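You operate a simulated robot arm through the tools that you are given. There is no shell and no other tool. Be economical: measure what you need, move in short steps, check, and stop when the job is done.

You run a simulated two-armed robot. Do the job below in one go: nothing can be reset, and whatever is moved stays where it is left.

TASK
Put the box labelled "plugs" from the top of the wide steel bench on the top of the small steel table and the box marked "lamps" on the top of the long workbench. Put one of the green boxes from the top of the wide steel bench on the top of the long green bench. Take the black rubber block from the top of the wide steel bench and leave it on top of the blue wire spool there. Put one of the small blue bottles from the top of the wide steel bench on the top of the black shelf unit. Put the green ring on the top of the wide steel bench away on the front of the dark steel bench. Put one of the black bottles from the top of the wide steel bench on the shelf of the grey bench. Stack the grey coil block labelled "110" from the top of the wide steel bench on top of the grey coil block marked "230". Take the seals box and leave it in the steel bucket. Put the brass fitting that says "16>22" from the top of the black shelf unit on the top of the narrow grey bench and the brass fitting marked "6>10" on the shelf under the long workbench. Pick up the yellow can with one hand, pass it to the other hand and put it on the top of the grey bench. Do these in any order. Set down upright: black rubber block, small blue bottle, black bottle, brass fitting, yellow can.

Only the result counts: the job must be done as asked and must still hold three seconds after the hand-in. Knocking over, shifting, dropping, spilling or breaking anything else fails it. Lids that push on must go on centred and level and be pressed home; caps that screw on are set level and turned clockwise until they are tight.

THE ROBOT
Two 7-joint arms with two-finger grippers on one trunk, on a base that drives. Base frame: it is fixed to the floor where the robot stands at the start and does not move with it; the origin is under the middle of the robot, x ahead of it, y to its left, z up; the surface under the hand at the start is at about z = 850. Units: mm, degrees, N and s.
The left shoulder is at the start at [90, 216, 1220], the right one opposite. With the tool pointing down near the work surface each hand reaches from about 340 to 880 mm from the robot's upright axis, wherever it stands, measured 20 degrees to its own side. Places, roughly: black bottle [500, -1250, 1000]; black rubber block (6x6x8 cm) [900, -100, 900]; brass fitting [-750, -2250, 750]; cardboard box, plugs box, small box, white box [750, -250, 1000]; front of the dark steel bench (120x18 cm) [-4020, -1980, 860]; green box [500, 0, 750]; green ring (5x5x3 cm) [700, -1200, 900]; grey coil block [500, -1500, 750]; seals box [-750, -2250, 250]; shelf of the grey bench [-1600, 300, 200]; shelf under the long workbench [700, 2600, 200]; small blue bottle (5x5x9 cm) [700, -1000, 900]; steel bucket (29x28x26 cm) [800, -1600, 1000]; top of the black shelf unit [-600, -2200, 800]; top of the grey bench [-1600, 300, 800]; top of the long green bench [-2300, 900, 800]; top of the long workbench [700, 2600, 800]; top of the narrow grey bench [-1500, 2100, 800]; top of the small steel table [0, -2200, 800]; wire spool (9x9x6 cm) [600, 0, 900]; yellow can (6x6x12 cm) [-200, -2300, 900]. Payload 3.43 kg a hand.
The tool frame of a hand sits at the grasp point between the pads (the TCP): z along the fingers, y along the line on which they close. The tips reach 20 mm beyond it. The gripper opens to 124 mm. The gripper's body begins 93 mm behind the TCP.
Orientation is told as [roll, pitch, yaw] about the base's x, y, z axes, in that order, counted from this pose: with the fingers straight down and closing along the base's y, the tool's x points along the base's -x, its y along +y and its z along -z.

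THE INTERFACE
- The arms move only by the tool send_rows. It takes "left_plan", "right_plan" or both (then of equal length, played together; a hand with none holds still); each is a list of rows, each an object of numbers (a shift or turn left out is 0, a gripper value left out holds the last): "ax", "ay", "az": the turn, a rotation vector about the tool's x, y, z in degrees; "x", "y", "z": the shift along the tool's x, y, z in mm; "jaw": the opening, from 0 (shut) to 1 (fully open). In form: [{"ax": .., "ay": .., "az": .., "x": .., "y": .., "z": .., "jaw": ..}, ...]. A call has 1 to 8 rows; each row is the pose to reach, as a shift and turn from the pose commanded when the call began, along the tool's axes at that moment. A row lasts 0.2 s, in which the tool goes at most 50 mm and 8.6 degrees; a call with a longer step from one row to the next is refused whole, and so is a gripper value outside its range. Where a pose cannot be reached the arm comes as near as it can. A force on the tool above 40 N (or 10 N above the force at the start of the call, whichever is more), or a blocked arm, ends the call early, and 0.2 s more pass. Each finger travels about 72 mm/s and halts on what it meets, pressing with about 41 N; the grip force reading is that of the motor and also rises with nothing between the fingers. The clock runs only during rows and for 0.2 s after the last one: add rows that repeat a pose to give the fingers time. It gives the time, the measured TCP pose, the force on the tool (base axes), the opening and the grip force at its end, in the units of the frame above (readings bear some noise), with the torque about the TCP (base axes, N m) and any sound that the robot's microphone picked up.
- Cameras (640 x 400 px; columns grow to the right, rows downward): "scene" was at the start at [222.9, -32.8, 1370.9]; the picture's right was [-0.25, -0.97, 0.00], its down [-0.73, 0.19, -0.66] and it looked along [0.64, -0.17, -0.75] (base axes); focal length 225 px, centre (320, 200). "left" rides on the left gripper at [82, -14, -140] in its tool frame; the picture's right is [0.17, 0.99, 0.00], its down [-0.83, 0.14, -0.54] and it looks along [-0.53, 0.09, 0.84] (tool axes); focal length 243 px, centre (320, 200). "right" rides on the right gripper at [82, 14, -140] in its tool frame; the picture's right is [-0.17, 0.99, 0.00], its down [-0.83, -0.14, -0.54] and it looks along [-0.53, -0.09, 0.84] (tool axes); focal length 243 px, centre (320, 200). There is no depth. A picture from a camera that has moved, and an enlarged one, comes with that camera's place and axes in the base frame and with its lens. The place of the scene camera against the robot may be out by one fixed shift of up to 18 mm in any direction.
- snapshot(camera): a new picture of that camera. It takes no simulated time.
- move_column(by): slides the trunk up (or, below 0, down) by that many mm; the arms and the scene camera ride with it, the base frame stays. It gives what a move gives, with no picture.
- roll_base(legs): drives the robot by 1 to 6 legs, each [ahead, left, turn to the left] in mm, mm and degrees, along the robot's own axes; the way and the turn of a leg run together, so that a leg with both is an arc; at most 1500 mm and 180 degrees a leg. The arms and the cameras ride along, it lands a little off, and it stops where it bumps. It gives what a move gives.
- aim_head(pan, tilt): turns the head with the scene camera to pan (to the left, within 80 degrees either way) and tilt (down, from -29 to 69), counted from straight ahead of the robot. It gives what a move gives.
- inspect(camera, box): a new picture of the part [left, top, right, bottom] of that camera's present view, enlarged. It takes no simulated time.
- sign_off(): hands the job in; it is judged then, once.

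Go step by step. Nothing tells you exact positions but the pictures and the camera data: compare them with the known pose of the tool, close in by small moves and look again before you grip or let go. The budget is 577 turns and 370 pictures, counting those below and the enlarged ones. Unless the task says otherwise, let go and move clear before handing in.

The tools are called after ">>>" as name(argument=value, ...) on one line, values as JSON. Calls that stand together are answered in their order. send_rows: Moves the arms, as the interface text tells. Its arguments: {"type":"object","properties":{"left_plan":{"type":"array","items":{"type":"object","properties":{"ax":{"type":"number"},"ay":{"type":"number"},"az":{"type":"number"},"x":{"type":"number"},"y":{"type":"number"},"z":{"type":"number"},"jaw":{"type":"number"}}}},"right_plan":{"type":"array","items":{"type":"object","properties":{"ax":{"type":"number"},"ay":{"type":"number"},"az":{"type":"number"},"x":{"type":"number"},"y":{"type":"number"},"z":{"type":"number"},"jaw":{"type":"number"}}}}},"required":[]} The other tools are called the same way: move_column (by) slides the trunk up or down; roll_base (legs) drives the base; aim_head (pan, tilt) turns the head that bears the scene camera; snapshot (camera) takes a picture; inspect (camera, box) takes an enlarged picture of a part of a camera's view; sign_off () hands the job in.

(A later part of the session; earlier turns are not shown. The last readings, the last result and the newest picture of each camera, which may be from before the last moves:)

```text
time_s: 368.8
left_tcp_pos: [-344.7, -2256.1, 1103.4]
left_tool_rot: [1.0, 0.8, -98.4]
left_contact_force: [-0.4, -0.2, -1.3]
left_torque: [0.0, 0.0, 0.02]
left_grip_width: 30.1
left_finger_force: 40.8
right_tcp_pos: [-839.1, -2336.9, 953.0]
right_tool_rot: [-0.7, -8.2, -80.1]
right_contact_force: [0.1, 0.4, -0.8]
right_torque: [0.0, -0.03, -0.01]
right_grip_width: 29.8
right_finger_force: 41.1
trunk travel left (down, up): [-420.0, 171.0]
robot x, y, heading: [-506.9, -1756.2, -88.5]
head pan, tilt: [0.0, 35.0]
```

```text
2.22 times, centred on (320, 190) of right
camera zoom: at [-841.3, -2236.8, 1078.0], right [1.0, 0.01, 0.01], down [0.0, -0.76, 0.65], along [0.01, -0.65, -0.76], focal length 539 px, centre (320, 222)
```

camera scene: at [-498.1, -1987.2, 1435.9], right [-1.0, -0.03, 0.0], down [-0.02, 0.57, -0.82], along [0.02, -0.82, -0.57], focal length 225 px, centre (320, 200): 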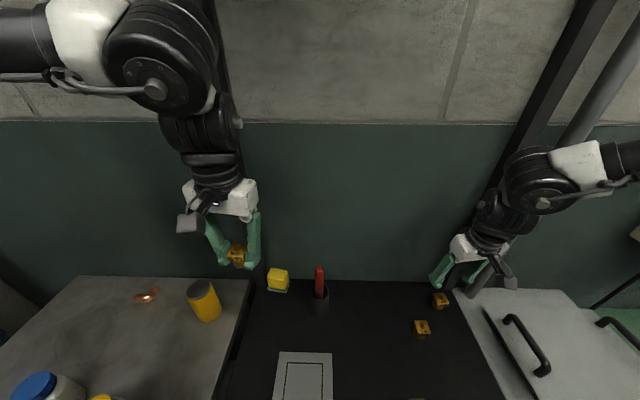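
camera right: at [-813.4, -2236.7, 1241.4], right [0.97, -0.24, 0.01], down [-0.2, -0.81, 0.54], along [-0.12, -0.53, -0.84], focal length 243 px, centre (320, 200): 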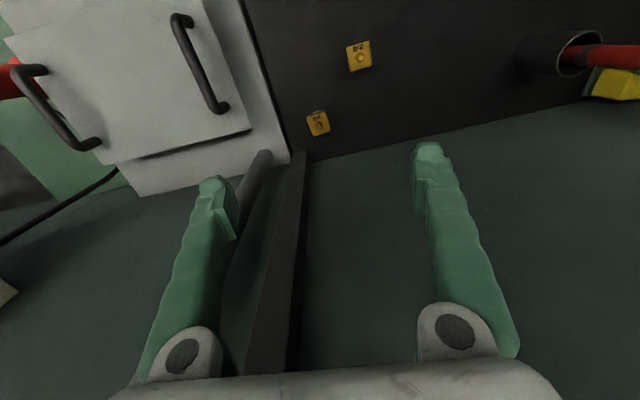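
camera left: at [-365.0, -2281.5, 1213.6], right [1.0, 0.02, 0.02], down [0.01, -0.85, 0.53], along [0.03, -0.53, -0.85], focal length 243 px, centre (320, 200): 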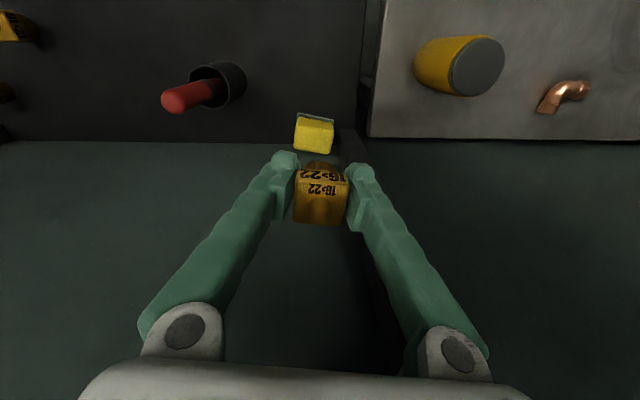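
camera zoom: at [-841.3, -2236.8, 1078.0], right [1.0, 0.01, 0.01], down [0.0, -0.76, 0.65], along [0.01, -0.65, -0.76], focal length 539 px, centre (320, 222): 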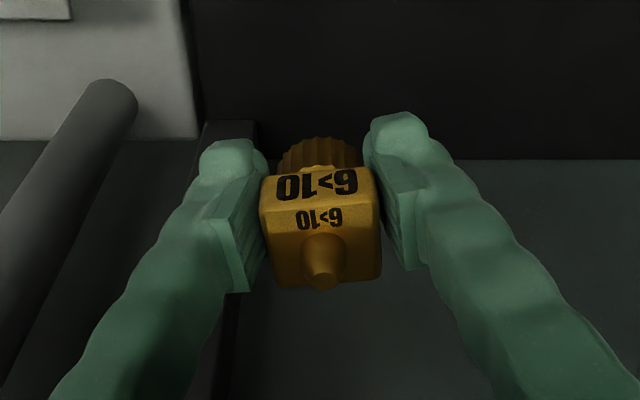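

Both fittings held. I raise the right hand and drive north the same way towards the narrow grey bench.

>>> send_rows(right_plan=[{"x": -5, "z": -45}, {"x": -10, "z": -90}, {"x": -14, "z": -135}, {"x": -18, "z": -180}, {"x": 10, "z": -200}, {"x": 50, "z": -200}, {"x": 90, "z": -200}])

>>> roll_base(legs=[[-700, 0, 0], [0, 0, -1.5], [0, 250, 0], [-1400, 0, 0], [-1400, 0, 0]])

```text
time_s: 370.4
left_tcp_pos: [-345.3, -2256.6, 1103.9]
left_tool_rot: [1.0, 0.8, -98.4]
left_contact_force: [-0.2, 1.1, -0.8]
left_torque: [-0.03, 0.02, 0.0]
left_grip_width: 30.0
left_finger_force: 41.8
right_tcp_pos: [-854.9, -2222.0, 1135.9]
right_tool_rot: [-0.8, -8.3, -80.1]
right_contact_force: [-0.6, 0.4, -1.5]
right_torque: [-0.06, -0.01, 0.0]
right_grip_width: 30.1
right_finger_force: 40.9
trunk travel left (down, up): [-420.0, 171.0]
robot x, y, heading: [-512.7, -1755.5, -88.3]
head pan, tilt: [0.0, 35.0]
```

```text
time_s: 395.5
left_tcp_pos: [-165.8, 1249.6, 1103.4]
left_tool_rot: [1.0, 0.7, -99.5]
left_contact_force: [-0.3, -0.5, -0.9]
left_torque: [0.0, -0.03, 0.01]
left_grip_width: 29.8
left_finger_force: 40.9
right_tcp_pos: [-673.9, 1293.0, 1135.5]
right_tool_rot: [-0.8, -8.1, -81.3]
right_contact_force: [0.2, -1.6, -2.1]
right_torque: [0.04, -0.01, 0.02]
right_grip_width: 29.7
right_finger_force: 40.9
trunk travel left (down, up): [-420.0, 171.0]
robot x, y, heading: [-320.5, 1755.0, -89.8]
head pan, tilt: [0.0, 35.0]
```

Next: back to y≈2750 and strafe west, stopping to look.

>>> roll_base(legs=[[-1010, 0, 0], [0, -1150, 0]])

>>> snapshot(camera="scene")

>>> snapshot(camera="left")

```text
time_s: 416.8
left_tcp_pos: [-1280.1, 2177.2, 1102.5]
left_tool_rot: [1.1, 0.7, -94.7]
left_contact_force: [0.1, -0.3, -1.8]
left_torque: [0.0, 0.01, 0.02]
left_grip_width: 29.7
left_finger_force: 40.5
right_tcp_pos: [-1791.7, 2178.6, 1135.9]
right_tool_rot: [-0.8, -8.2, -76.5]
right_contact_force: [-0.2, 0.0, -1.0]
right_torque: [0.01, 0.05, 0.02]
right_grip_width: 30.1
right_finger_force: 41.0
trunk travel left (down, up): [-420.0, 171.0]
robot x, y, heading: [-1481.9, 2667.4, -84.7]
head pan, tilt: [0.0, 35.0]
```

```text
267 pictures are left
camera scene: at [-1452.4, 2437.4, 1436.0], right [-1.0, -0.09, 0.0], down [-0.05, 0.57, -0.82], along [0.07, -0.82, -0.57], focal length 225 px, centre (320, 200)
```

scene: 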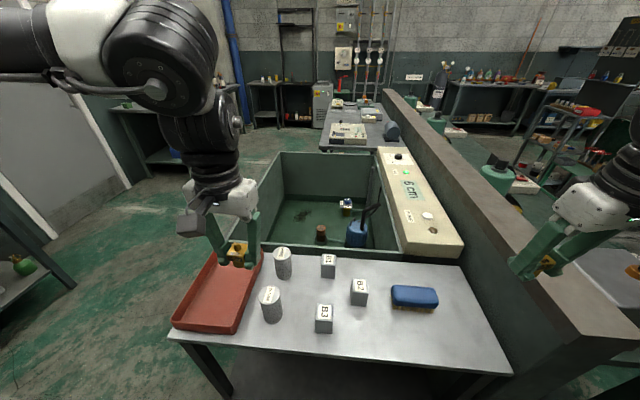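

```text
266 pictures are left
camera left: at [-1290.2, 2257.5, 1243.1], right [1.0, 0.08, 0.02], down [0.06, -0.85, 0.53], along [0.06, -0.53, -0.85], focal length 243 px, centre (320, 200)
```

left: 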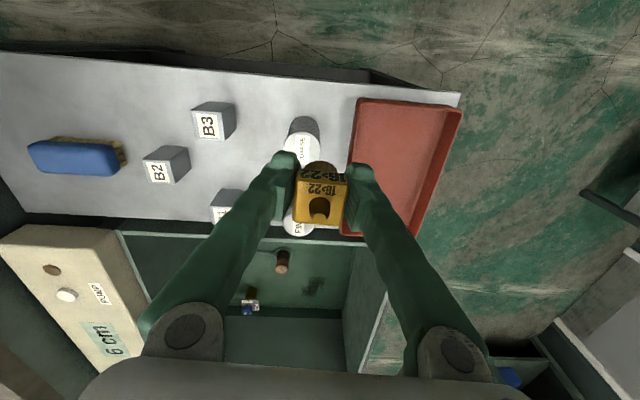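

Free spot on the narrow bench front at ≈(-1560, 2160). I straighten the heading and shift west.

>>> roll_base(legs=[[0, 0, -5.3], [0, -235, 0]])

>>> snapshot(camera="left")

>>> snapshot(camera="scene")

```text
time_s: 421.2
left_tcp_pos: [-1564.3, 2161.0, 1102.5]
left_tool_rot: [1.0, 0.6, -100.0]
left_contact_force: [0.2, 0.0, -1.5]
left_torque: [-0.01, 0.0, 0.0]
left_grip_width: 29.8
left_finger_force: 40.9
right_tcp_pos: [-2074.8, 2209.6, 1136.0]
right_tool_rot: [-0.7, -8.2, -81.7]
right_contact_force: [0.3, 0.4, -1.5]
right_torque: [0.02, -0.02, -0.01]
right_grip_width: 30.1
right_finger_force: 41.3
trunk travel left (down, up): [-420.0, 171.0]
robot x, y, heading: [-1719.0, 2665.9, -89.9]
head pan, tilt: [0.0, 35.0]
```

```text
265 pictures are left
camera left: at [-1567.5, 2242.2, 1243.0], right [1.0, -0.01, 0.02], down [-0.02, -0.85, 0.53], along [0.01, -0.53, -0.85], focal length 243 px, centre (320, 200)
```

left: 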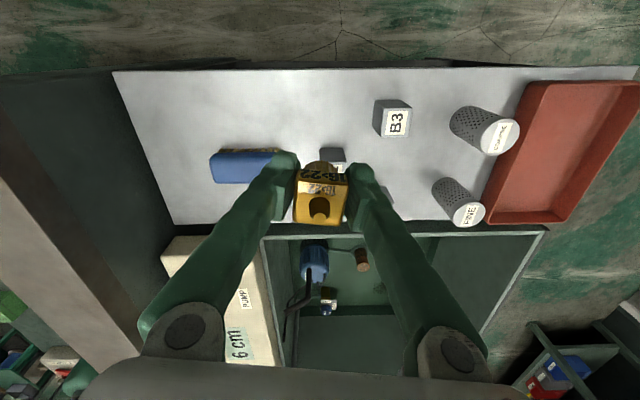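

```text
264 pictures are left
camera scene: at [-1711.3, 2436.9, 1436.0], right [-1.0, 0.0, 0.0], down [0.0, 0.57, -0.82], along [0.0, -0.82, -0.57], focal length 225 px, centre (320, 200)
```

scene: 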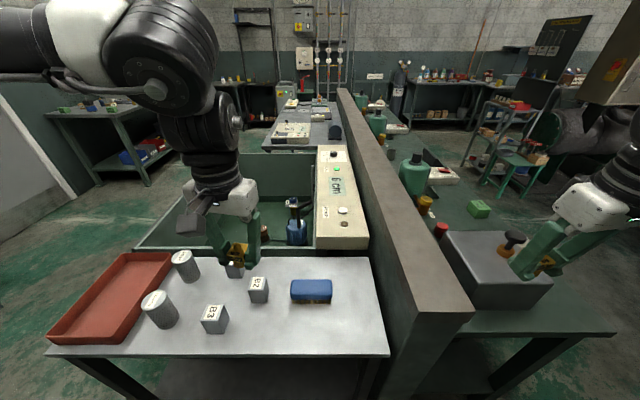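

Clear below. I lower the left hand, slowly toward contact.

>>> send_rows(left_plan=[{"z": 40}, {"z": 80}, {"z": 120}, {"z": 160}, {"z": 190}, {"z": 195}, {"z": 200}])

>>> inspect(camera="left", box=[160, 50, 480, 250])

```text
time_s: 422.8
left_tcp_pos: [-1560.8, 2163.2, 901.6]
left_tool_rot: [0.9, 0.8, -99.9]
left_contact_force: [0.0, 0.0, -0.9]
left_torque: [0.03, 0.0, -0.02]
left_grip_width: 29.9
left_finger_force: 40.5
right_tcp_pos: [-2075.0, 2209.4, 1136.6]
right_tool_rot: [-0.9, -8.2, -81.7]
right_contact_force: [0.2, 0.3, -0.5]
right_torque: [0.0, -0.01, 0.01]
right_grip_width: 29.9
right_finger_force: 40.9
trunk travel left (down, up): [-420.0, 171.0]
robot x, y, heading: [-1721.3, 2665.3, -89.8]
head pan, tilt: [0.0, 35.0]
```

```text
2.00 times, centred on (320, 150) of left
camera zoom: at [-1562.1, 2245.2, 1042.9], right [1.0, -0.01, 0.02], down [-0.02, -0.85, 0.53], along [0.01, -0.53, -0.85], focal length 485 px, centre (320, 300)
```

zoom: 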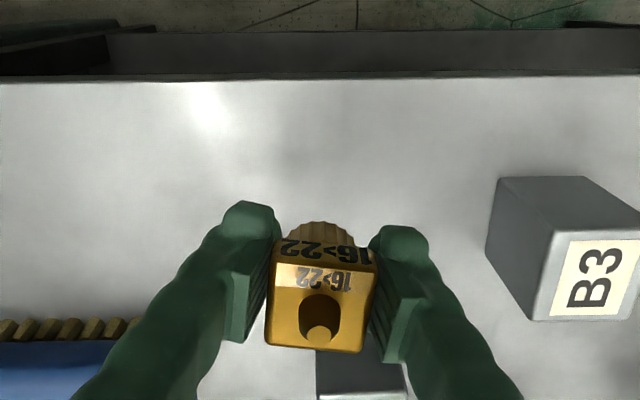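

The bench top is near 800. I continue down slowly.

>>> send_rows(left_plan=[{"z": 20}, {"z": 40}, {"z": 50}, {"z": 54}, {"z": 58}, {"z": 62}, {"z": 66}])

>>> send_rows(left_plan=[{"z": 3}, {"z": 6}, {"z": 9}, {"z": 12}, {"z": 15}])

```text
time_s: 424.4
left_tcp_pos: [-1562.1, 2163.4, 837.9]
left_tool_rot: [1.0, 0.7, -100.0]
left_contact_force: [0.8, -0.1, -1.9]
left_torque: [-0.01, -0.04, 0.0]
left_grip_width: 30.0
left_finger_force: 40.7
right_tcp_pos: [-2074.3, 2209.4, 1136.1]
right_tool_rot: [-0.8, -8.2, -81.7]
right_contact_force: [0.0, 0.2, -1.3]
right_torque: [-0.01, -0.03, -0.01]
right_grip_width: 29.7
right_finger_force: 40.4
trunk travel left (down, up): [-420.0, 171.0]
robot x, y, heading: [-1722.4, 2665.5, -89.9]
head pan, tilt: [0.0, 35.0]
```

```text
time_s: 425.6
left_tcp_pos: [-1561.5, 2163.5, 824.9]
left_tool_rot: [1.0, 0.4, -100.0]
left_contact_force: [4.3, 0.2, 28.0]
left_torque: [-0.31, 0.02, -0.01]
left_grip_width: 29.9
left_finger_force: 40.8
right_tcp_pos: [-2073.8, 2212.2, 1136.3]
right_tool_rot: [-0.8, -8.3, -81.7]
right_contact_force: [-0.7, 0.4, -1.6]
right_torque: [0.03, -0.02, -0.01]
right_grip_width: 29.9
right_finger_force: 40.6
trunk travel left (down, up): [-420.0, 171.0]
robot x, y, heading: [-1716.9, 2663.9, -90.2]
head pan, tilt: [0.0, 35.0]
```

Contact. I ease up, open and retreat.

>>> send_rows(left_plan=[{"z": -2}, {"z": -2, "jaw": 0.3}, {"z": -2, "jaw": 0.55}, {"z": -2, "jaw": 0.6}, {"z": -40}, {"z": -85}, {"z": -130}, {"z": -175}])

>>> inspect(camera="left", box=[160, 50, 480, 250])

```text
time_s: 427.4
left_tcp_pos: [-1564.1, 2164.6, 998.8]
left_tool_rot: [1.0, 0.8, -100.0]
left_contact_force: [-0.5, 0.4, 0.3]
left_torque: [0.0, -0.03, -0.03]
left_grip_width: 74.4
left_finger_force: 0.0
right_tcp_pos: [-2075.7, 2210.9, 1136.2]
right_tool_rot: [-0.8, -8.2, -81.6]
right_contact_force: [0.3, 0.6, -1.7]
right_torque: [-0.01, -0.02, -0.01]
right_grip_width: 29.8
right_finger_force: 41.2
trunk travel left (down, up): [-420.0, 171.0]
robot x, y, heading: [-1718.3, 2667.6, -90.0]
head pan, tilt: [0.0, 35.0]
```

```text
2.00 times, centred on (320, 150) of left
camera zoom: at [-1565.9, 2246.5, 1139.2], right [1.0, -0.01, 0.02], down [-0.02, -0.85, 0.53], along [0.01, -0.53, -0.85], focal length 485 px, centre (320, 300)
```

zoom: 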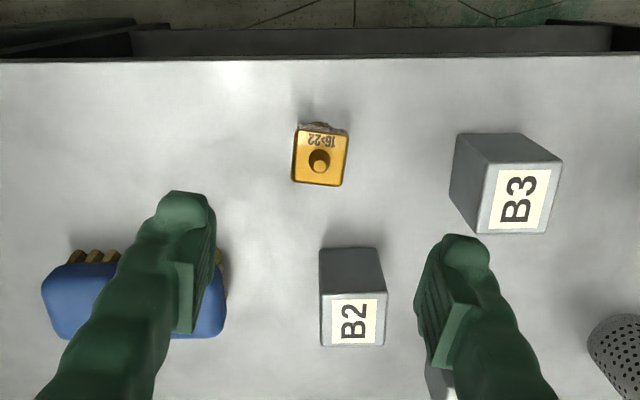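

The 16>22 fitting stands upright. Now to the long workbench shelf with the 6>10 fitting.

>>> send_rows(left_plan=[{"z": -40}, {"z": -90}])

>>> roll_base(legs=[[-60, 0, 0], [0, 1400, 0], [0, 0, 90], [0, 330, 0]])

>>> aim_head(pan=-10, tilt=40)

>>> snapshot(camera="scene")

```text
time_s: 428.0
left_tcp_pos: [-1566.7, 2165.2, 1089.2]
left_tool_rot: [1.0, 0.7, -99.9]
left_contact_force: [0.0, -0.1, -0.2]
left_torque: [0.02, -0.02, 0.02]
left_grip_width: 74.1
left_finger_force: 0.0
right_tcp_pos: [-2075.6, 2210.0, 1135.3]
right_tool_rot: [-0.8, -8.3, -81.7]
right_contact_force: [-0.4, 0.2, -1.5]
right_torque: [-0.02, -0.02, 0.02]
right_grip_width: 29.7
right_finger_force: 40.8
trunk travel left (down, up): [-420.0, 171.0]
robot x, y, heading: [-1716.1, 2661.8, -90.1]
head pan, tilt: [0.0, 35.0]
```

```text
time_s: 457.4
left_tcp_pos: [201.3, 3175.6, 1089.5]
left_tool_rot: [1.0, 0.7, -11.5]
left_contact_force: [0.2, 0.5, -0.5]
left_torque: [0.01, -0.01, 0.02]
left_grip_width: 74.4
left_finger_force: 0.1
right_tcp_pos: [142.7, 2668.5, 1135.6]
right_tool_rot: [-0.8, -8.1, 6.9]
right_contact_force: [-0.5, 0.1, -1.5]
right_torque: [-0.01, 0.04, -0.06]
right_grip_width: 30.1
right_finger_force: 40.7
trunk travel left (down, up): [-420.0, 171.0]
robot x, y, heading: [-307.6, 3032.6, -1.4]
head pan, tilt: [0.0, 35.0]
```

```text
time_s: 458.1
left_tcp_pos: [201.6, 3176.7, 1088.1]
left_tool_rot: [1.0, 0.7, -11.4]
left_contact_force: [0.1, -0.2, 0.9]
left_torque: [0.0, -0.02, -0.02]
left_grip_width: 74.2
left_finger_force: 0.0
right_tcp_pos: [143.2, 2668.1, 1135.5]
right_tool_rot: [-0.7, -8.3, 7.0]
right_contact_force: [0.8, -0.1, -0.6]
right_torque: [-0.02, 0.07, 0.01]
right_grip_width: 29.9
right_finger_force: 40.7
trunk travel left (down, up): [-420.0, 171.0]
robot x, y, heading: [-305.7, 3033.8, -1.4]
head pan, tilt: [-10.0, 40.0]
```

```text
261 pictures are left
camera scene: at [-85.5, 3001.1, 1428.5], right [-0.2, -0.98, 0.0], down [-0.63, 0.13, -0.77], along [0.75, -0.15, -0.64], focal length 225 px, centre (320, 200)
```

scene: 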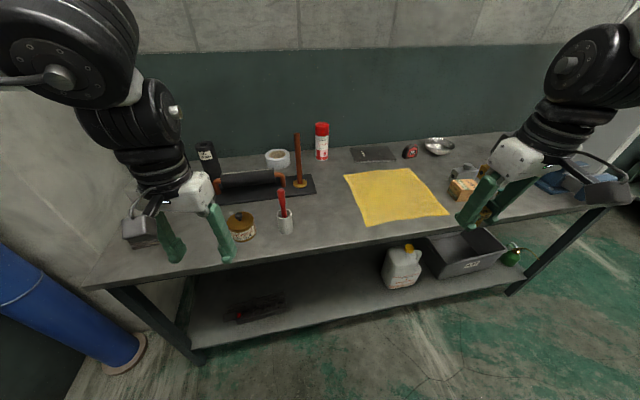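

The shelf has free space between jug and black tool (y 2560–3020). I lower the trunk fully to work at shelf height.

>>> move_column(by=-415)

>>> snapshot(camera="scene")

```text
refused: -415 is not a number from -400 to 400
```

```text
260 pictures are left
camera scene: at [-85.5, 3001.1, 1428.5], right [-0.2, -0.98, 0.0], down [-0.63, 0.13, -0.77], along [0.75, -0.15, -0.64], focal length 225 px, centre (320, 200)
```

scene: 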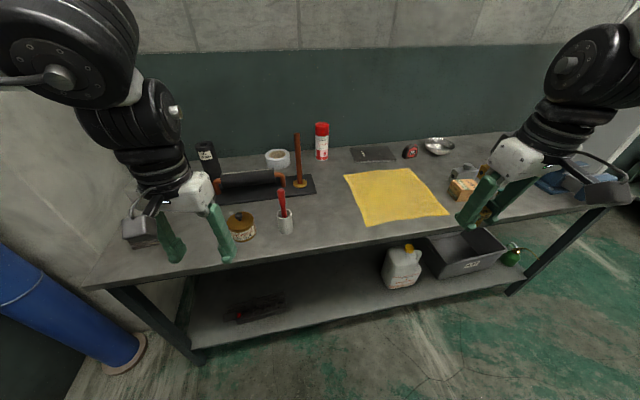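

The call allows at most 400 mm; I lower by 400.

>>> move_column(by=-400)

>>> aim_head(pan=-10, tilt=30)

>>> snapshot(camera="scene")

```text
time_s: 462.0
left_tcp_pos: [229.9, 3174.4, 618.6]
left_tool_rot: [-0.9, 10.4, -11.5]
left_contact_force: [-0.6, -0.3, -0.2]
left_torque: [-0.01, -0.03, -0.03]
left_grip_width: 74.4
left_finger_force: 0.0
right_tcp_pos: [158.3, 2668.0, 731.7]
right_tool_rot: [-0.4, -6.0, 6.9]
right_contact_force: [0.5, -0.8, -1.4]
right_torque: [0.01, -0.01, -0.02]
right_grip_width: 29.9
right_finger_force: 40.7
trunk travel left (down, up): [-20.0, 571.0]
robot x, y, heading: [-306.7, 3035.5, -1.4]
head pan, tilt: [-10.0, 40.0]
```

```text
time_s: 462.7
left_tcp_pos: [229.8, 3174.7, 618.1]
left_tool_rot: [-0.8, 10.4, -11.5]
left_contact_force: [-0.9, -0.1, -0.2]
left_torque: [-0.01, 0.0, 0.0]
left_grip_width: 74.5
left_finger_force: 0.1
right_tcp_pos: [159.4, 2667.5, 733.5]
right_tool_rot: [-0.5, -6.0, 6.9]
right_contact_force: [0.4, -0.5, -1.9]
right_torque: [0.01, 0.0, -0.02]
right_grip_width: 30.0
right_finger_force: 40.9
trunk travel left (down, up): [-20.0, 571.0]
robot x, y, heading: [-304.4, 3032.8, -1.1]
head pan, tilt: [-10.0, 30.0]
```

```text
259 pictures are left
camera scene: at [43.8, 2996.9, 1025.3], right [-0.2, -0.98, 0.0], down [-0.49, 0.1, -0.87], along [0.85, -0.17, -0.5], focal length 225 px, centre (320, 200)
```

scene: 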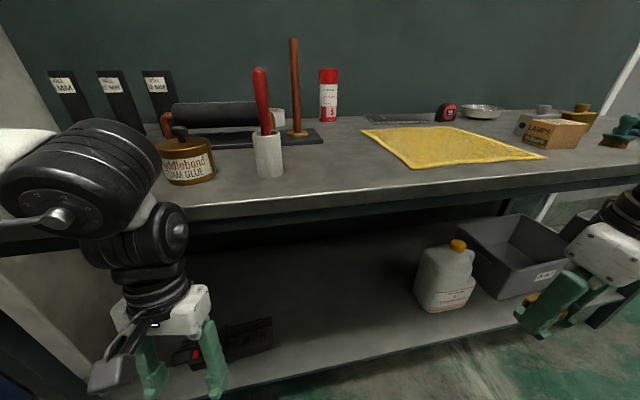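

Plenty of free shelf between the black tool and the jug. I lower the right hand in front of the shelf first.

>>> send_rows(right_plan=[{"x": 5, "z": 45, "ay": -1}, {"x": 10, "z": 90, "ay": -2.2}, {"x": 15, "z": 135, "ay": -2.2}, {"x": 20, "z": 180, "ay": -2.2}, {"x": 25, "z": 225, "ay": -2.2}, {"x": 30, "z": 270, "ay": -2.2}, {"x": 35, "z": 315, "ay": -2.2}, {"x": 40, "z": 360, "ay": -2.2}])

>>> snapshot(camera="right")

>>> snapshot(camera="scene")

```text
time_s: 464.5
left_tcp_pos: [230.3, 3174.3, 618.6]
left_tool_rot: [-0.7, 10.4, -11.5]
left_contact_force: [-0.8, 0.3, 0.7]
left_torque: [-0.01, 0.0, -0.02]
left_grip_width: 74.5
left_finger_force: 0.1
right_tcp_pos: [157.1, 2663.3, 370.9]
right_tool_rot: [-0.6, -8.3, 6.9]
right_contact_force: [0.1, 0.3, -1.4]
right_torque: [-0.02, 0.05, 0.03]
right_grip_width: 30.0
right_finger_force: 40.8
right hand out of reach, approached as far as the arm can: row 1, 2, 3, 4
trunk travel left (down, up): [-20.0, 571.0]
robot x, y, heading: [-304.1, 3032.3, -1.6]
head pan, tilt: [-10.0, 30.0]
```

```text
258 pictures are left
camera right: at [54.7, 2665.2, 496.8], right [0.05, 1.0, 0.02], down [0.76, -0.04, 0.65], along [0.65, -0.02, -0.76], focal length 243 px, centre (320, 200)
```

right: 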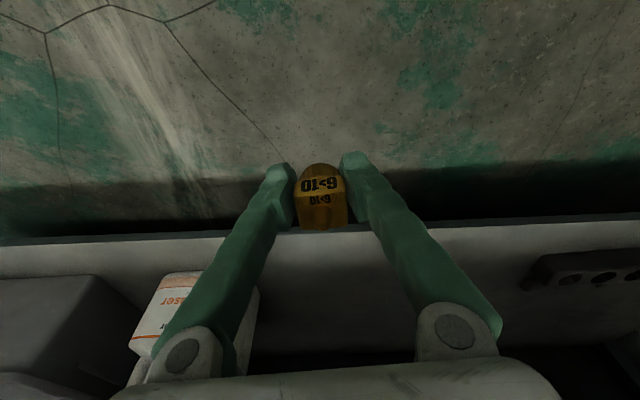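

```text
257 pictures are left
camera scene: at [44.1, 2996.4, 1025.3], right [-0.2, -0.98, 0.0], down [-0.49, 0.1, -0.87], along [0.85, -0.17, -0.5], focal length 225 px, centre (320, 200)
```

scene: 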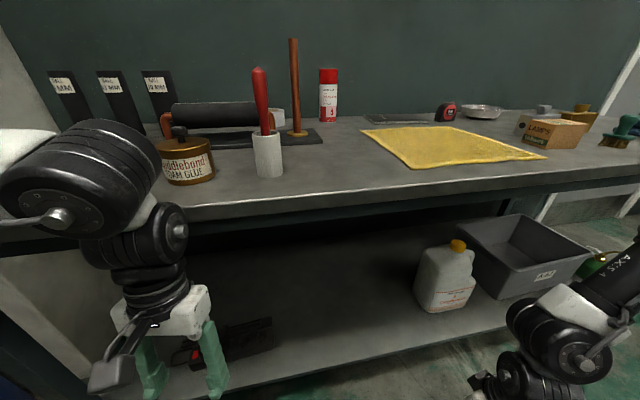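

Shelf surface ≈230. I pull the left hand back, extend the right hand forward under the bench and roll ahead a little.

>>> send_rows(left_plan=[{"x": 40}, {"x": 80}, {"x": 110}, {"x": 110}], right_plan=[{"x": -35, "y": 15}, {"x": -70, "y": 30}, {"x": -105, "y": 45}, {"x": -130, "y": 60}])

>>> snapshot(camera="scene")

```text
time_s: 465.5
left_tcp_pos: [179.7, 3265.9, 609.9]
left_tool_rot: [-0.6, 10.5, -11.6]
left_contact_force: [0.0, -0.3, -0.2]
left_torque: [0.04, 0.02, -0.01]
left_grip_width: 74.4
left_finger_force: 0.1
left hand out of reach, approached as far as the arm can: row 1, 2, 3, 4
right_tcp_pos: [277.0, 2737.8, 386.7]
right_tool_rot: [-0.4, -8.0, 6.9]
right_contact_force: [0.2, -0.9, -1.9]
right_torque: [0.05, 0.01, 0.01]
right_grip_width: 30.1
right_finger_force: 41.1
trunk travel left (down, up): [-20.0, 571.0]
robot x, y, heading: [-302.9, 3037.6, -1.5]
head pan, tilt: [-10.0, 30.0]
```

```text
256 pictures are left
camera scene: at [44.5, 2995.6, 1025.1], right [-0.2, -0.98, 0.0], down [-0.49, 0.1, -0.87], along [0.85, -0.17, -0.5], focal length 225 px, centre (320, 200)
```

scene: 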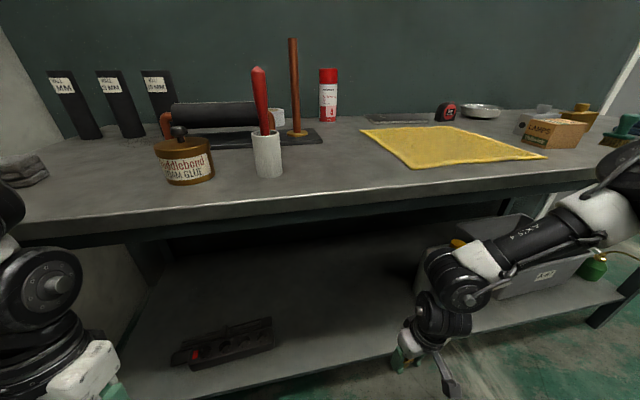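

The left hand's wrist would meet the bench edge, so I tilt it back before rolling.

>>> send_rows(left_plan=[{"ay": -7}, {"ay": -14}, {"ay": -20}, {"ay": -20, "x": 20}])

>>> roll_base(legs=[[110, 0, 0]])

>>> snapshot(camera="right")

>>> snapshot(camera="scene")

```text
time_s: 466.5
left_tcp_pos: [215.6, 3359.1, 640.6]
left_tool_rot: [-1.1, -8.1, -11.4]
left_contact_force: [-0.9, 2.5, 0.1]
left_torque: [-0.37, -0.06, -0.03]
left_grip_width: 74.5
left_finger_force: 0.0
left hand out of reach, approached as far as the arm can: row 1, 2, 3, 4
right_tcp_pos: [277.3, 2740.3, 389.6]
right_tool_rot: [-0.8, -8.3, 7.0]
right_contact_force: [-0.1, 1.0, -1.2]
right_torque: [-0.05, -0.01, -0.01]
right_grip_width: 29.9
right_finger_force: 40.6
trunk travel left (down, up): [-20.0, 571.0]
robot x, y, heading: [-305.0, 3033.1, -1.2]
head pan, tilt: [-10.0, 30.0]
```

```text
time_s: 467.8
left_tcp_pos: [308.1, 3352.3, 641.2]
left_tool_rot: [-1.2, -8.3, -11.8]
left_contact_force: [-1.0, 0.4, -0.4]
left_torque: [-0.01, 0.0, 0.01]
left_grip_width: 74.4
left_finger_force: 0.0
right_tcp_pos: [353.7, 2736.1, 383.9]
right_tool_rot: [-0.2, -7.2, 7.1]
right_contact_force: [-0.3, -0.9, -0.7]
right_torque: [0.02, 0.04, -0.02]
right_grip_width: 29.8
right_finger_force: 41.1
trunk travel left (down, up): [-20.0, 571.0]
robot x, y, heading: [-211.7, 3030.5, -1.6]
head pan, tilt: [-10.0, 30.0]
stopped in leg 1: the robot was blocked; the commanded pose is now the measured one
```

```text
255 pictures are left
camera right: at [253.0, 2736.0, 512.8], right [0.04, 1.0, 0.02], down [0.77, -0.04, 0.64], along [0.64, -0.01, -0.77], focal length 243 px, centre (320, 200)
```

right: 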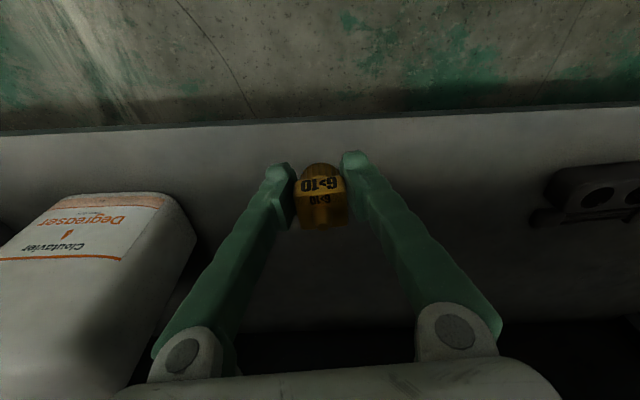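

```text
254 pictures are left
camera scene: at [132.3, 2993.1, 1026.0], right [-0.2, -0.98, 0.0], down [-0.49, 0.1, -0.87], along [0.85, -0.18, -0.5], focal length 225 px, centre (320, 200)
```

scene: 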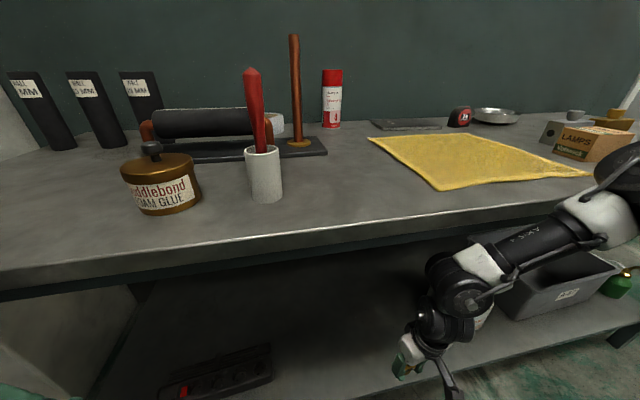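

The right forearm touches the bench edge. I back off slightly, lower the hand further, then extend under the bench.

>>> roll_base(legs=[[-25, 0, 0]])

>>> move_column(by=-18)

>>> send_rows(right_plan=[{"x": 3, "z": 25, "ay": -1}, {"x": 6, "z": 50, "ay": -1}, {"x": 8, "z": 70, "ay": -1}])

>>> send_rows(right_plan=[{"x": -20, "z": 3}, {"x": -40, "z": 6}, {"x": -60, "z": 8}, {"x": -75, "z": 10}])

>>> snapshot(camera="scene")

```text
time_s: 468.6
left_tcp_pos: [285.7, 3352.5, 639.7]
left_tool_rot: [-1.1, -8.2, -11.8]
left_contact_force: [-0.3, 0.9, 0.5]
left_torque: [0.02, 0.0, 0.02]
left_grip_width: 74.4
left_finger_force: 0.1
right_tcp_pos: [328.9, 2735.3, 384.3]
right_tool_rot: [-0.2, -7.2, 7.1]
right_contact_force: [-0.2, -0.4, -0.7]
right_torque: [0.02, -0.04, 0.0]
right_grip_width: 29.9
right_finger_force: 41.1
trunk travel left (down, up): [-20.0, 571.0]
robot x, y, heading: [-235.7, 3031.7, -1.7]
head pan, tilt: [-10.0, 30.0]
```

```text
time_s: 469.2
left_tcp_pos: [285.8, 3352.8, 622.3]
left_tool_rot: [-1.1, -8.3, -11.8]
left_contact_force: [0.0, 0.1, 0.1]
left_torque: [-0.04, -0.03, -0.01]
left_grip_width: 74.2
left_finger_force: 0.2
right_tcp_pos: [330.3, 2735.7, 364.9]
right_tool_rot: [-0.1, -7.1, 6.9]
right_contact_force: [0.9, -0.3, -1.3]
right_torque: [-0.01, 0.02, -0.01]
right_grip_width: 29.7
right_finger_force: 41.1
trunk travel left (down, up): [-2.0, 589.0]
robot x, y, heading: [-237.4, 3030.9, -1.7]
head pan, tilt: [-10.0, 30.0]
```

```text
time_s: 470.0
left_tcp_pos: [286.9, 3352.4, 622.3]
left_tool_rot: [-1.1, -8.1, -11.9]
left_contact_force: [0.5, 0.1, -0.5]
left_torque: [0.0, 0.02, -0.03]
left_grip_width: 74.7
left_finger_force: 0.0
right_tcp_pos: [331.3, 2736.1, 290.7]
right_tool_rot: [-0.3, -8.0, 7.1]
right_contact_force: [0.1, 0.4, -0.9]
right_torque: [0.0, -0.02, -0.01]
right_grip_width: 29.9
right_finger_force: 40.7
trunk travel left (down, up): [-2.0, 589.0]
robot x, y, heading: [-236.2, 3033.6, -1.7]
head pan, tilt: [-10.0, 30.0]
```

```text
time_s: 471.0
left_tcp_pos: [286.5, 3353.1, 622.5]
left_tool_rot: [-1.1, -8.0, -11.9]
left_contact_force: [-0.9, 0.2, -0.1]
left_torque: [0.0, 0.01, -0.02]
left_grip_width: 74.2
left_finger_force: 0.0
right_tcp_pos: [405.7, 2745.6, 295.4]
right_tool_rot: [-0.2, -8.2, 7.1]
right_contact_force: [0.9, 0.2, -1.4]
right_torque: [0.03, 0.02, -0.02]
right_grip_width: 30.0
right_finger_force: 41.2
trunk travel left (down, up): [-2.0, 589.0]
robot x, y, heading: [-233.2, 3033.8, -1.5]
head pan, tilt: [-10.0, 30.0]
```

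```text
253 pictures are left
camera scene: at [112.0, 2993.3, 1015.0], right [-0.2, -0.98, 0.0], down [-0.49, 0.1, -0.87], along [0.85, -0.18, -0.5], focal length 225 px, centre (320, 200)
```

scene: 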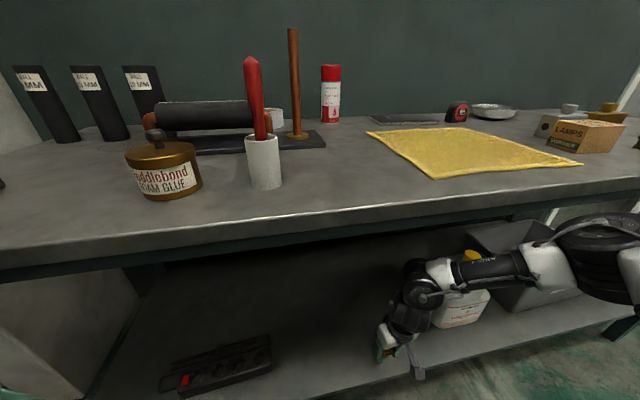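

Works. I extend 30 mm more and lower slowly to the shelf.

>>> send_rows(right_plan=[{"x": -15, "z": 2}, {"x": -30, "z": 4}, {"x": -28, "z": 14}, {"x": -27, "z": 22}, {"x": -26, "z": 28}])

>>> send_rows(right_plan=[{"x": 0.4, "z": 3}, {"x": 0.8, "z": 6}, {"x": 1.2, "z": 9}, {"x": 1.6, "z": 12}, {"x": 2, "z": 15}, {"x": 2.5, "z": 18}, {"x": 3, "z": 21}, {"x": 3.4, "z": 24}])

```text
time_s: 472.2
left_tcp_pos: [285.1, 3352.3, 622.8]
left_tool_rot: [-1.1, -8.1, -11.7]
left_contact_force: [0.4, -0.3, 0.0]
left_torque: [-0.02, -0.01, 0.01]
left_grip_width: 74.3
left_finger_force: 0.2
right_tcp_pos: [435.7, 2746.6, 272.2]
right_tool_rot: [-0.2, -8.1, 7.0]
right_contact_force: [-0.1, 0.5, -1.0]
right_torque: [0.0, 0.03, 0.0]
right_grip_width: 30.0
right_finger_force: 41.6
trunk travel left (down, up): [-2.0, 589.0]
robot x, y, heading: [-237.4, 3031.3, -1.8]
head pan, tilt: [-10.0, 30.0]
```

```text
time_s: 474.0
left_tcp_pos: [285.2, 3351.8, 623.1]
left_tool_rot: [-1.1, -8.1, -11.8]
left_contact_force: [-0.7, 0.3, 0.8]
left_torque: [0.01, 0.05, -0.01]
left_grip_width: 74.5
left_finger_force: 0.0
right_tcp_pos: [429.6, 2740.5, 255.7]
right_tool_rot: [-0.2, -8.2, 7.1]
right_contact_force: [-0.2, 0.3, -1.2]
right_torque: [0.02, -0.02, -0.04]
right_grip_width: 29.7
right_finger_force: 41.6
right hand out of reach, approached as far as the arm can: row 1, 2, 3, 4, 5, 6, 7, 8
trunk travel left (down, up): [-2.0, 589.0]
robot x, y, heading: [-235.3, 3033.1, -1.7]
head pan, tilt: [-10.0, 30.0]
```

Reach limit near the shelf. I pull the hand in by 30 mm, roll ahead 35 mm, and try again.

>>> send_rows(right_plan=[{"x": 15, "z": -3}, {"x": 35, "z": -5}])

>>> roll_base(legs=[[38, 0, 0]])

>>> send_rows(right_plan=[{"x": 0.4, "z": 3}, {"x": 0.8, "z": 6}, {"x": 1.2, "z": 9}, {"x": 1.6, "z": 12}, {"x": 2, "z": 15}, {"x": 2.5, "z": 18}])

>>> snapshot(camera="right")

```text
time_s: 474.6
left_tcp_pos: [286.5, 3352.5, 622.4]
left_tool_rot: [-1.2, -8.3, -11.8]
left_contact_force: [0.3, 0.2, 0.6]
left_torque: [-0.01, -0.01, -0.01]
left_grip_width: 74.3
left_finger_force: 0.0
right_tcp_pos: [393.3, 2735.4, 257.0]
right_tool_rot: [-0.3, -8.0, 7.1]
right_contact_force: [-0.4, -0.6, -1.6]
right_torque: [-0.02, 0.0, 0.01]
right_grip_width: 29.9
right_finger_force: 41.2
trunk travel left (down, up): [-2.0, 589.0]
robot x, y, heading: [-239.5, 3030.5, -1.8]
head pan, tilt: [-10.0, 30.0]
```

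```text
time_s: 475.6
left_tcp_pos: [324.0, 3351.8, 621.0]
left_tool_rot: [-1.1, -8.0, -11.7]
left_contact_force: [-0.2, -0.6, 0.0]
left_torque: [0.0, 0.01, 0.0]
left_grip_width: 74.3
left_finger_force: 0.0
right_tcp_pos: [432.2, 2734.5, 255.4]
right_tool_rot: [-0.3, -8.1, 7.1]
right_contact_force: [0.9, 1.0, -1.5]
right_torque: [0.01, 0.01, -0.03]
right_grip_width: 30.2
right_finger_force: 41.0
trunk travel left (down, up): [-2.0, 589.0]
robot x, y, heading: [-200.6, 3035.6, -1.8]
head pan, tilt: [-10.0, 30.0]
```

```text
time_s: 477.0
left_tcp_pos: [321.1, 3351.5, 622.8]
left_tool_rot: [-1.0, -8.3, -11.7]
left_contact_force: [-0.6, -0.6, 0.3]
left_torque: [-0.03, 0.0, 0.02]
left_grip_width: 74.3
left_finger_force: 0.2
right_tcp_pos: [433.9, 2735.5, 240.9]
right_tool_rot: [-0.4, -8.5, 7.0]
right_contact_force: [-4.0, -2.0, 28.9]
right_torque: [-0.04, -0.11, 0.03]
right_grip_width: 30.0
right_finger_force: 40.4
trunk travel left (down, up): [-2.0, 589.0]
robot x, y, heading: [-200.7, 3032.0, -1.5]
head pan, tilt: [-10.0, 30.0]
```

```text
252 pictures are left
camera right: at [330.6, 2735.1, 366.8], right [0.04, 1.0, 0.02], down [0.75, -0.04, 0.66], along [0.66, -0.01, -0.75], focal length 243 px, centre (320, 200)
```

right: 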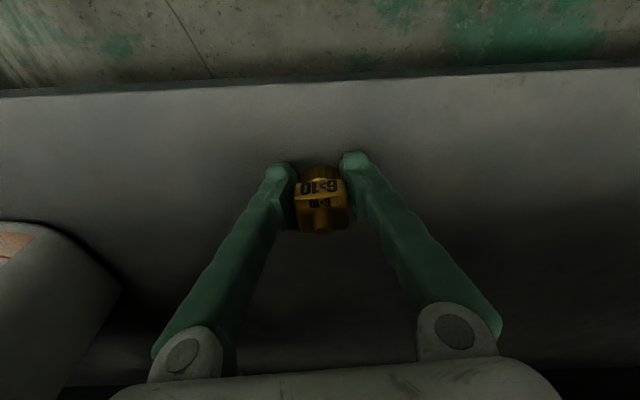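

Contact. I open, rise, and withdraw.

>>> send_rows(right_plan=[{"z": -2}, {"z": -2, "jaw": 0.3}, {"z": -2, "jaw": 0.55}, {"z": -2, "jaw": 0.6}, {"x": -4, "z": -30}, {"x": -8, "z": -60}, {"x": -10, "z": -75}])

>>> inspect(camera="right", box=[220, 60, 420, 210])

```text
time_s: 477.9
left_tcp_pos: [323.7, 3349.3, 622.4]
left_tool_rot: [-1.2, -8.3, -11.9]
left_contact_force: [-0.1, 0.4, -1.0]
left_torque: [-0.01, 0.04, 0.0]
left_grip_width: 74.3
left_finger_force: 0.1
right_tcp_pos: [434.9, 2722.3, 241.3]
right_tool_rot: [-1.3, -8.5, 6.5]
right_contact_force: [-2.3, -18.6, 23.9]
right_torque: [0.54, 0.39, 0.37]
right_grip_width: 63.8
right_finger_force: 0.0
trunk travel left (down, up): [-2.0, 589.0]
robot x, y, heading: [-200.8, 3029.4, -1.7]
head pan, tilt: [-10.0, 30.0]
stopped in row 4 (right hand): the force on the tool passed its limit at 46 N (the readings are from after the stop); the commanded pose is now the measured one
```

```text
2.67 times, centred on (320, 135) of right
camera zoom: at [331.0, 2725.4, 367.4], right [0.05, 1.0, 0.0], down [0.75, -0.04, 0.66], along [0.66, -0.03, -0.75], focal length 647 px, centre (320, 373)
```

zoom: 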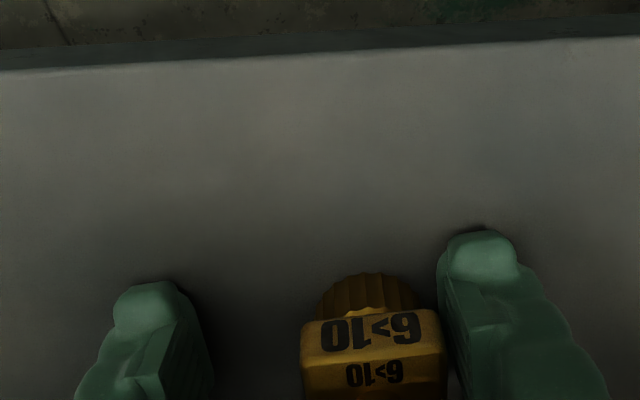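

The tips pressed on the shelf. I rise gently now.

>>> send_rows(right_plan=[{"x": -1, "z": -6}, {"x": -3, "z": -20}, {"x": -6, "z": -40}, {"x": -9, "z": -65}])

>>> inspect(camera="right", box=[220, 60, 420, 210])

```text
time_s: 479.1
left_tcp_pos: [321.7, 3351.8, 622.9]
left_tool_rot: [-1.0, -8.1, -12.0]
left_contact_force: [-0.3, 1.0, -0.3]
left_torque: [0.0, -0.02, -0.02]
left_grip_width: 74.5
left_finger_force: 0.0
right_tcp_pos: [402.2, 2730.5, 284.9]
right_tool_rot: [-0.5, -5.6, 6.9]
right_contact_force: [-0.5, 0.5, -0.2]
right_torque: [-0.05, -0.01, -0.04]
right_grip_width: 74.5
right_finger_force: 0.0
trunk travel left (down, up): [-2.0, 589.0]
robot x, y, heading: [-199.8, 3033.2, -2.1]
head pan, tilt: [-10.0, 30.0]
stopped in row 4 (right hand): the arm was blocked; the commanded pose is now the measured one
```

```text
2.67 times, centred on (320, 135) of right
camera zoom: at [304.6, 2732.1, 415.7], right [0.05, 1.0, 0.01], down [0.79, -0.04, 0.62], along [0.62, -0.02, -0.79], focal length 647 px, centre (320, 373)
```

zoom: 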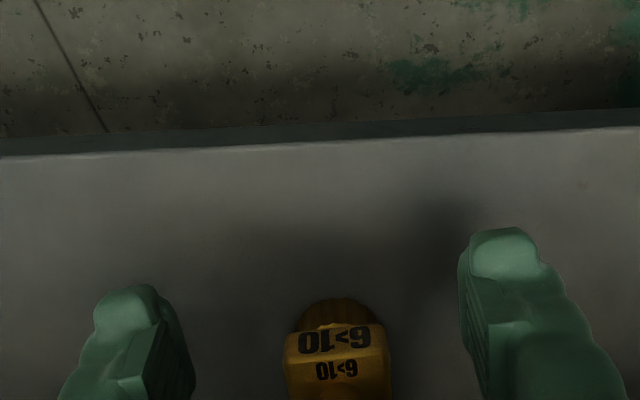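

The fitting stands. The forearm touched the bench from below, so I withdraw straight backwards.

>>> send_rows(right_plan=[{"x": 30}, {"x": 60}, {"x": 90}, {"x": 120}])

>>> snapshot(camera="right")

```text
time_s: 480.1
left_tcp_pos: [322.0, 3351.6, 622.9]
left_tool_rot: [-1.1, -8.2, -11.9]
left_contact_force: [-0.3, 0.6, -0.8]
left_torque: [-0.04, 0.01, 0.0]
left_grip_width: 74.3
left_finger_force: 0.0
right_tcp_pos: [284.4, 2714.9, 275.9]
right_tool_rot: [-0.5, -5.8, 7.0]
right_contact_force: [-0.1, 0.0, -0.4]
right_torque: [-0.01, 0.0, 0.02]
right_grip_width: 74.2
right_finger_force: 0.0
trunk travel left (down, up): [-2.0, 589.0]
robot x, y, heading: [-197.3, 3037.3, -1.8]
head pan, tilt: [-10.0, 30.0]
```

```text
249 pictures are left
camera right: at [187.9, 2717.4, 405.2], right [0.05, 1.0, 0.01], down [0.78, -0.04, 0.62], along [0.62, -0.02, -0.78], focal length 243 px, centre (320, 200)
```

right: 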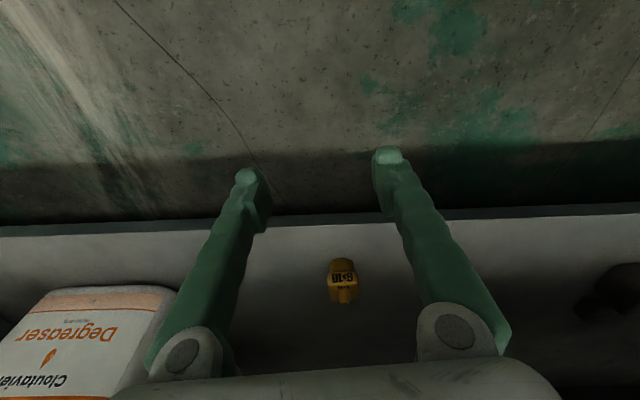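

The 6>10 fitting stands on the shelf. I back away, raise the trunk and hands, and return to the wide bench.

>>> roll_base(legs=[[-200, 0, 0]])

>>> move_column(by=400)

>>> send_rows(right_plan=[{"x": -5, "z": -50}, {"x": -10, "z": -99, "ay": 3}, {"x": -15, "z": -148, "ay": 6}, {"x": -20, "z": -197, "ay": 6}, {"x": -25, "z": -246, "ay": 6}, {"x": -30, "z": -295, "ay": 6}, {"x": -35, "z": -344, "ay": 6}, {"x": -40, "z": -393, "ay": 6}], left_plan=[{"x": 0, "z": -10}, {"z": -20, "ay": 4}, {"z": -30, "ay": 8}, {"z": -40, "ay": 8}, {"z": -50, "ay": 8}, {"z": -50, "ay": 8, "y": -30}, {"z": -50, "ay": 8, "y": -60}, {"z": -50, "ay": 8, "y": -90}])

>>> roll_base(legs=[[0, 0, 2], [0, -1300, 0]])

```text
time_s: 481.9
left_tcp_pos: [124.1, 3355.8, 623.0]
left_tool_rot: [-1.1, -8.2, -12.1]
left_contact_force: [-0.3, -0.1, 0.5]
left_torque: [0.01, -0.01, 0.01]
left_grip_width: 74.3
left_finger_force: 0.0
right_tcp_pos: [86.0, 2721.4, 274.5]
right_tool_rot: [-0.5, -5.7, 6.9]
right_contact_force: [0.1, -0.3, 0.3]
right_torque: [-0.01, 0.01, -0.01]
right_grip_width: 74.3
right_finger_force: 0.1
trunk travel left (down, up): [-2.0, 589.0]
robot x, y, heading: [-399.1, 3041.3, -2.0]
head pan, tilt: [-10.0, 30.0]
```

```text
time_s: 485.8
left_tcp_pos: [125.8, 3357.4, 1021.7]
left_tool_rot: [-1.2, -8.1, -12.1]
left_contact_force: [0.4, -0.5, 0.9]
left_torque: [-0.01, 0.03, 0.02]
left_grip_width: 74.4
left_finger_force: 0.1
right_tcp_pos: [85.4, 2722.0, 674.2]
right_tool_rot: [-0.4, -5.7, 6.8]
right_contact_force: [-0.2, 0.2, -0.2]
right_torque: [0.01, 0.02, 0.01]
right_grip_width: 74.5
right_finger_force: 0.1
trunk travel left (down, up): [-402.0, 189.0]
robot x, y, heading: [-402.9, 3037.8, -1.8]
head pan, tilt: [-10.0, 30.0]
```

```text
refused: row 1 steps farther than a row can; nothing moved
```

```text
time_s: 503.4
left_tcp_pos: [115.2, 2095.9, 1023.2]
left_tool_rot: [-1.0, -8.2, -10.0]
left_contact_force: [-0.4, -0.7, -0.4]
left_torque: [0.02, 0.01, -0.03]
left_grip_width: 74.3
left_finger_force: 0.0
right_tcp_pos: [100.7, 1458.5, 675.1]
right_tool_rot: [-0.5, -5.7, 9.1]
right_contact_force: [-0.1, 0.7, 0.7]
right_torque: [0.0, -0.01, 0.01]
right_grip_width: 74.3
right_finger_force: 0.1
trunk travel left (down, up): [-402.0, 189.0]
robot x, y, heading: [-401.6, 1757.3, 0.2]
head pan, tilt: [-10.0, 30.0]
```

Row step was again a hair too long (no harm). I resend with 45 mm steps.

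>>> send_rows(right_plan=[{"x": -4, "z": -45}, {"x": -9, "z": -90, "ay": 3}, {"x": -13, "z": -135, "ay": 6}, {"x": -18, "z": -180, "ay": 6}, {"x": -22, "z": -225, "ay": 6}, {"x": -27, "z": -270, "ay": 6}, {"x": -31, "z": -315, "ay": 6}, {"x": -36, "z": -360, "ay": 6}], left_plan=[{"z": -10}, {"z": -20, "ay": 4}, {"z": -30, "ay": 8}, {"z": -40, "ay": 8}, {"z": -50, "ay": 8}, {"z": -50, "ay": 8, "y": -30}, {"z": -50, "ay": 8, "y": -60}, {"z": -50, "ay": 8, "y": -90}])

```text
time_s: 505.2
left_tcp_pos: [91.5, 2008.0, 1075.1]
left_tool_rot: [-1.1, -0.3, -10.0]
left_contact_force: [0.8, 0.4, 0.3]
left_torque: [0.03, -0.02, 0.0]
left_grip_width: 74.3
left_finger_force: 0.0
right_tcp_pos: [97.1, 1459.7, 1038.9]
right_tool_rot: [-0.4, 0.3, 8.9]
right_contact_force: [-0.7, 0.2, 0.3]
right_torque: [0.04, 0.01, 0.01]
right_grip_width: 74.6
right_finger_force: 0.1
trunk travel left (down, up): [-402.0, 189.0]
robot x, y, heading: [-397.4, 1759.0, 0.4]
head pan, tilt: [-10.0, 30.0]
```

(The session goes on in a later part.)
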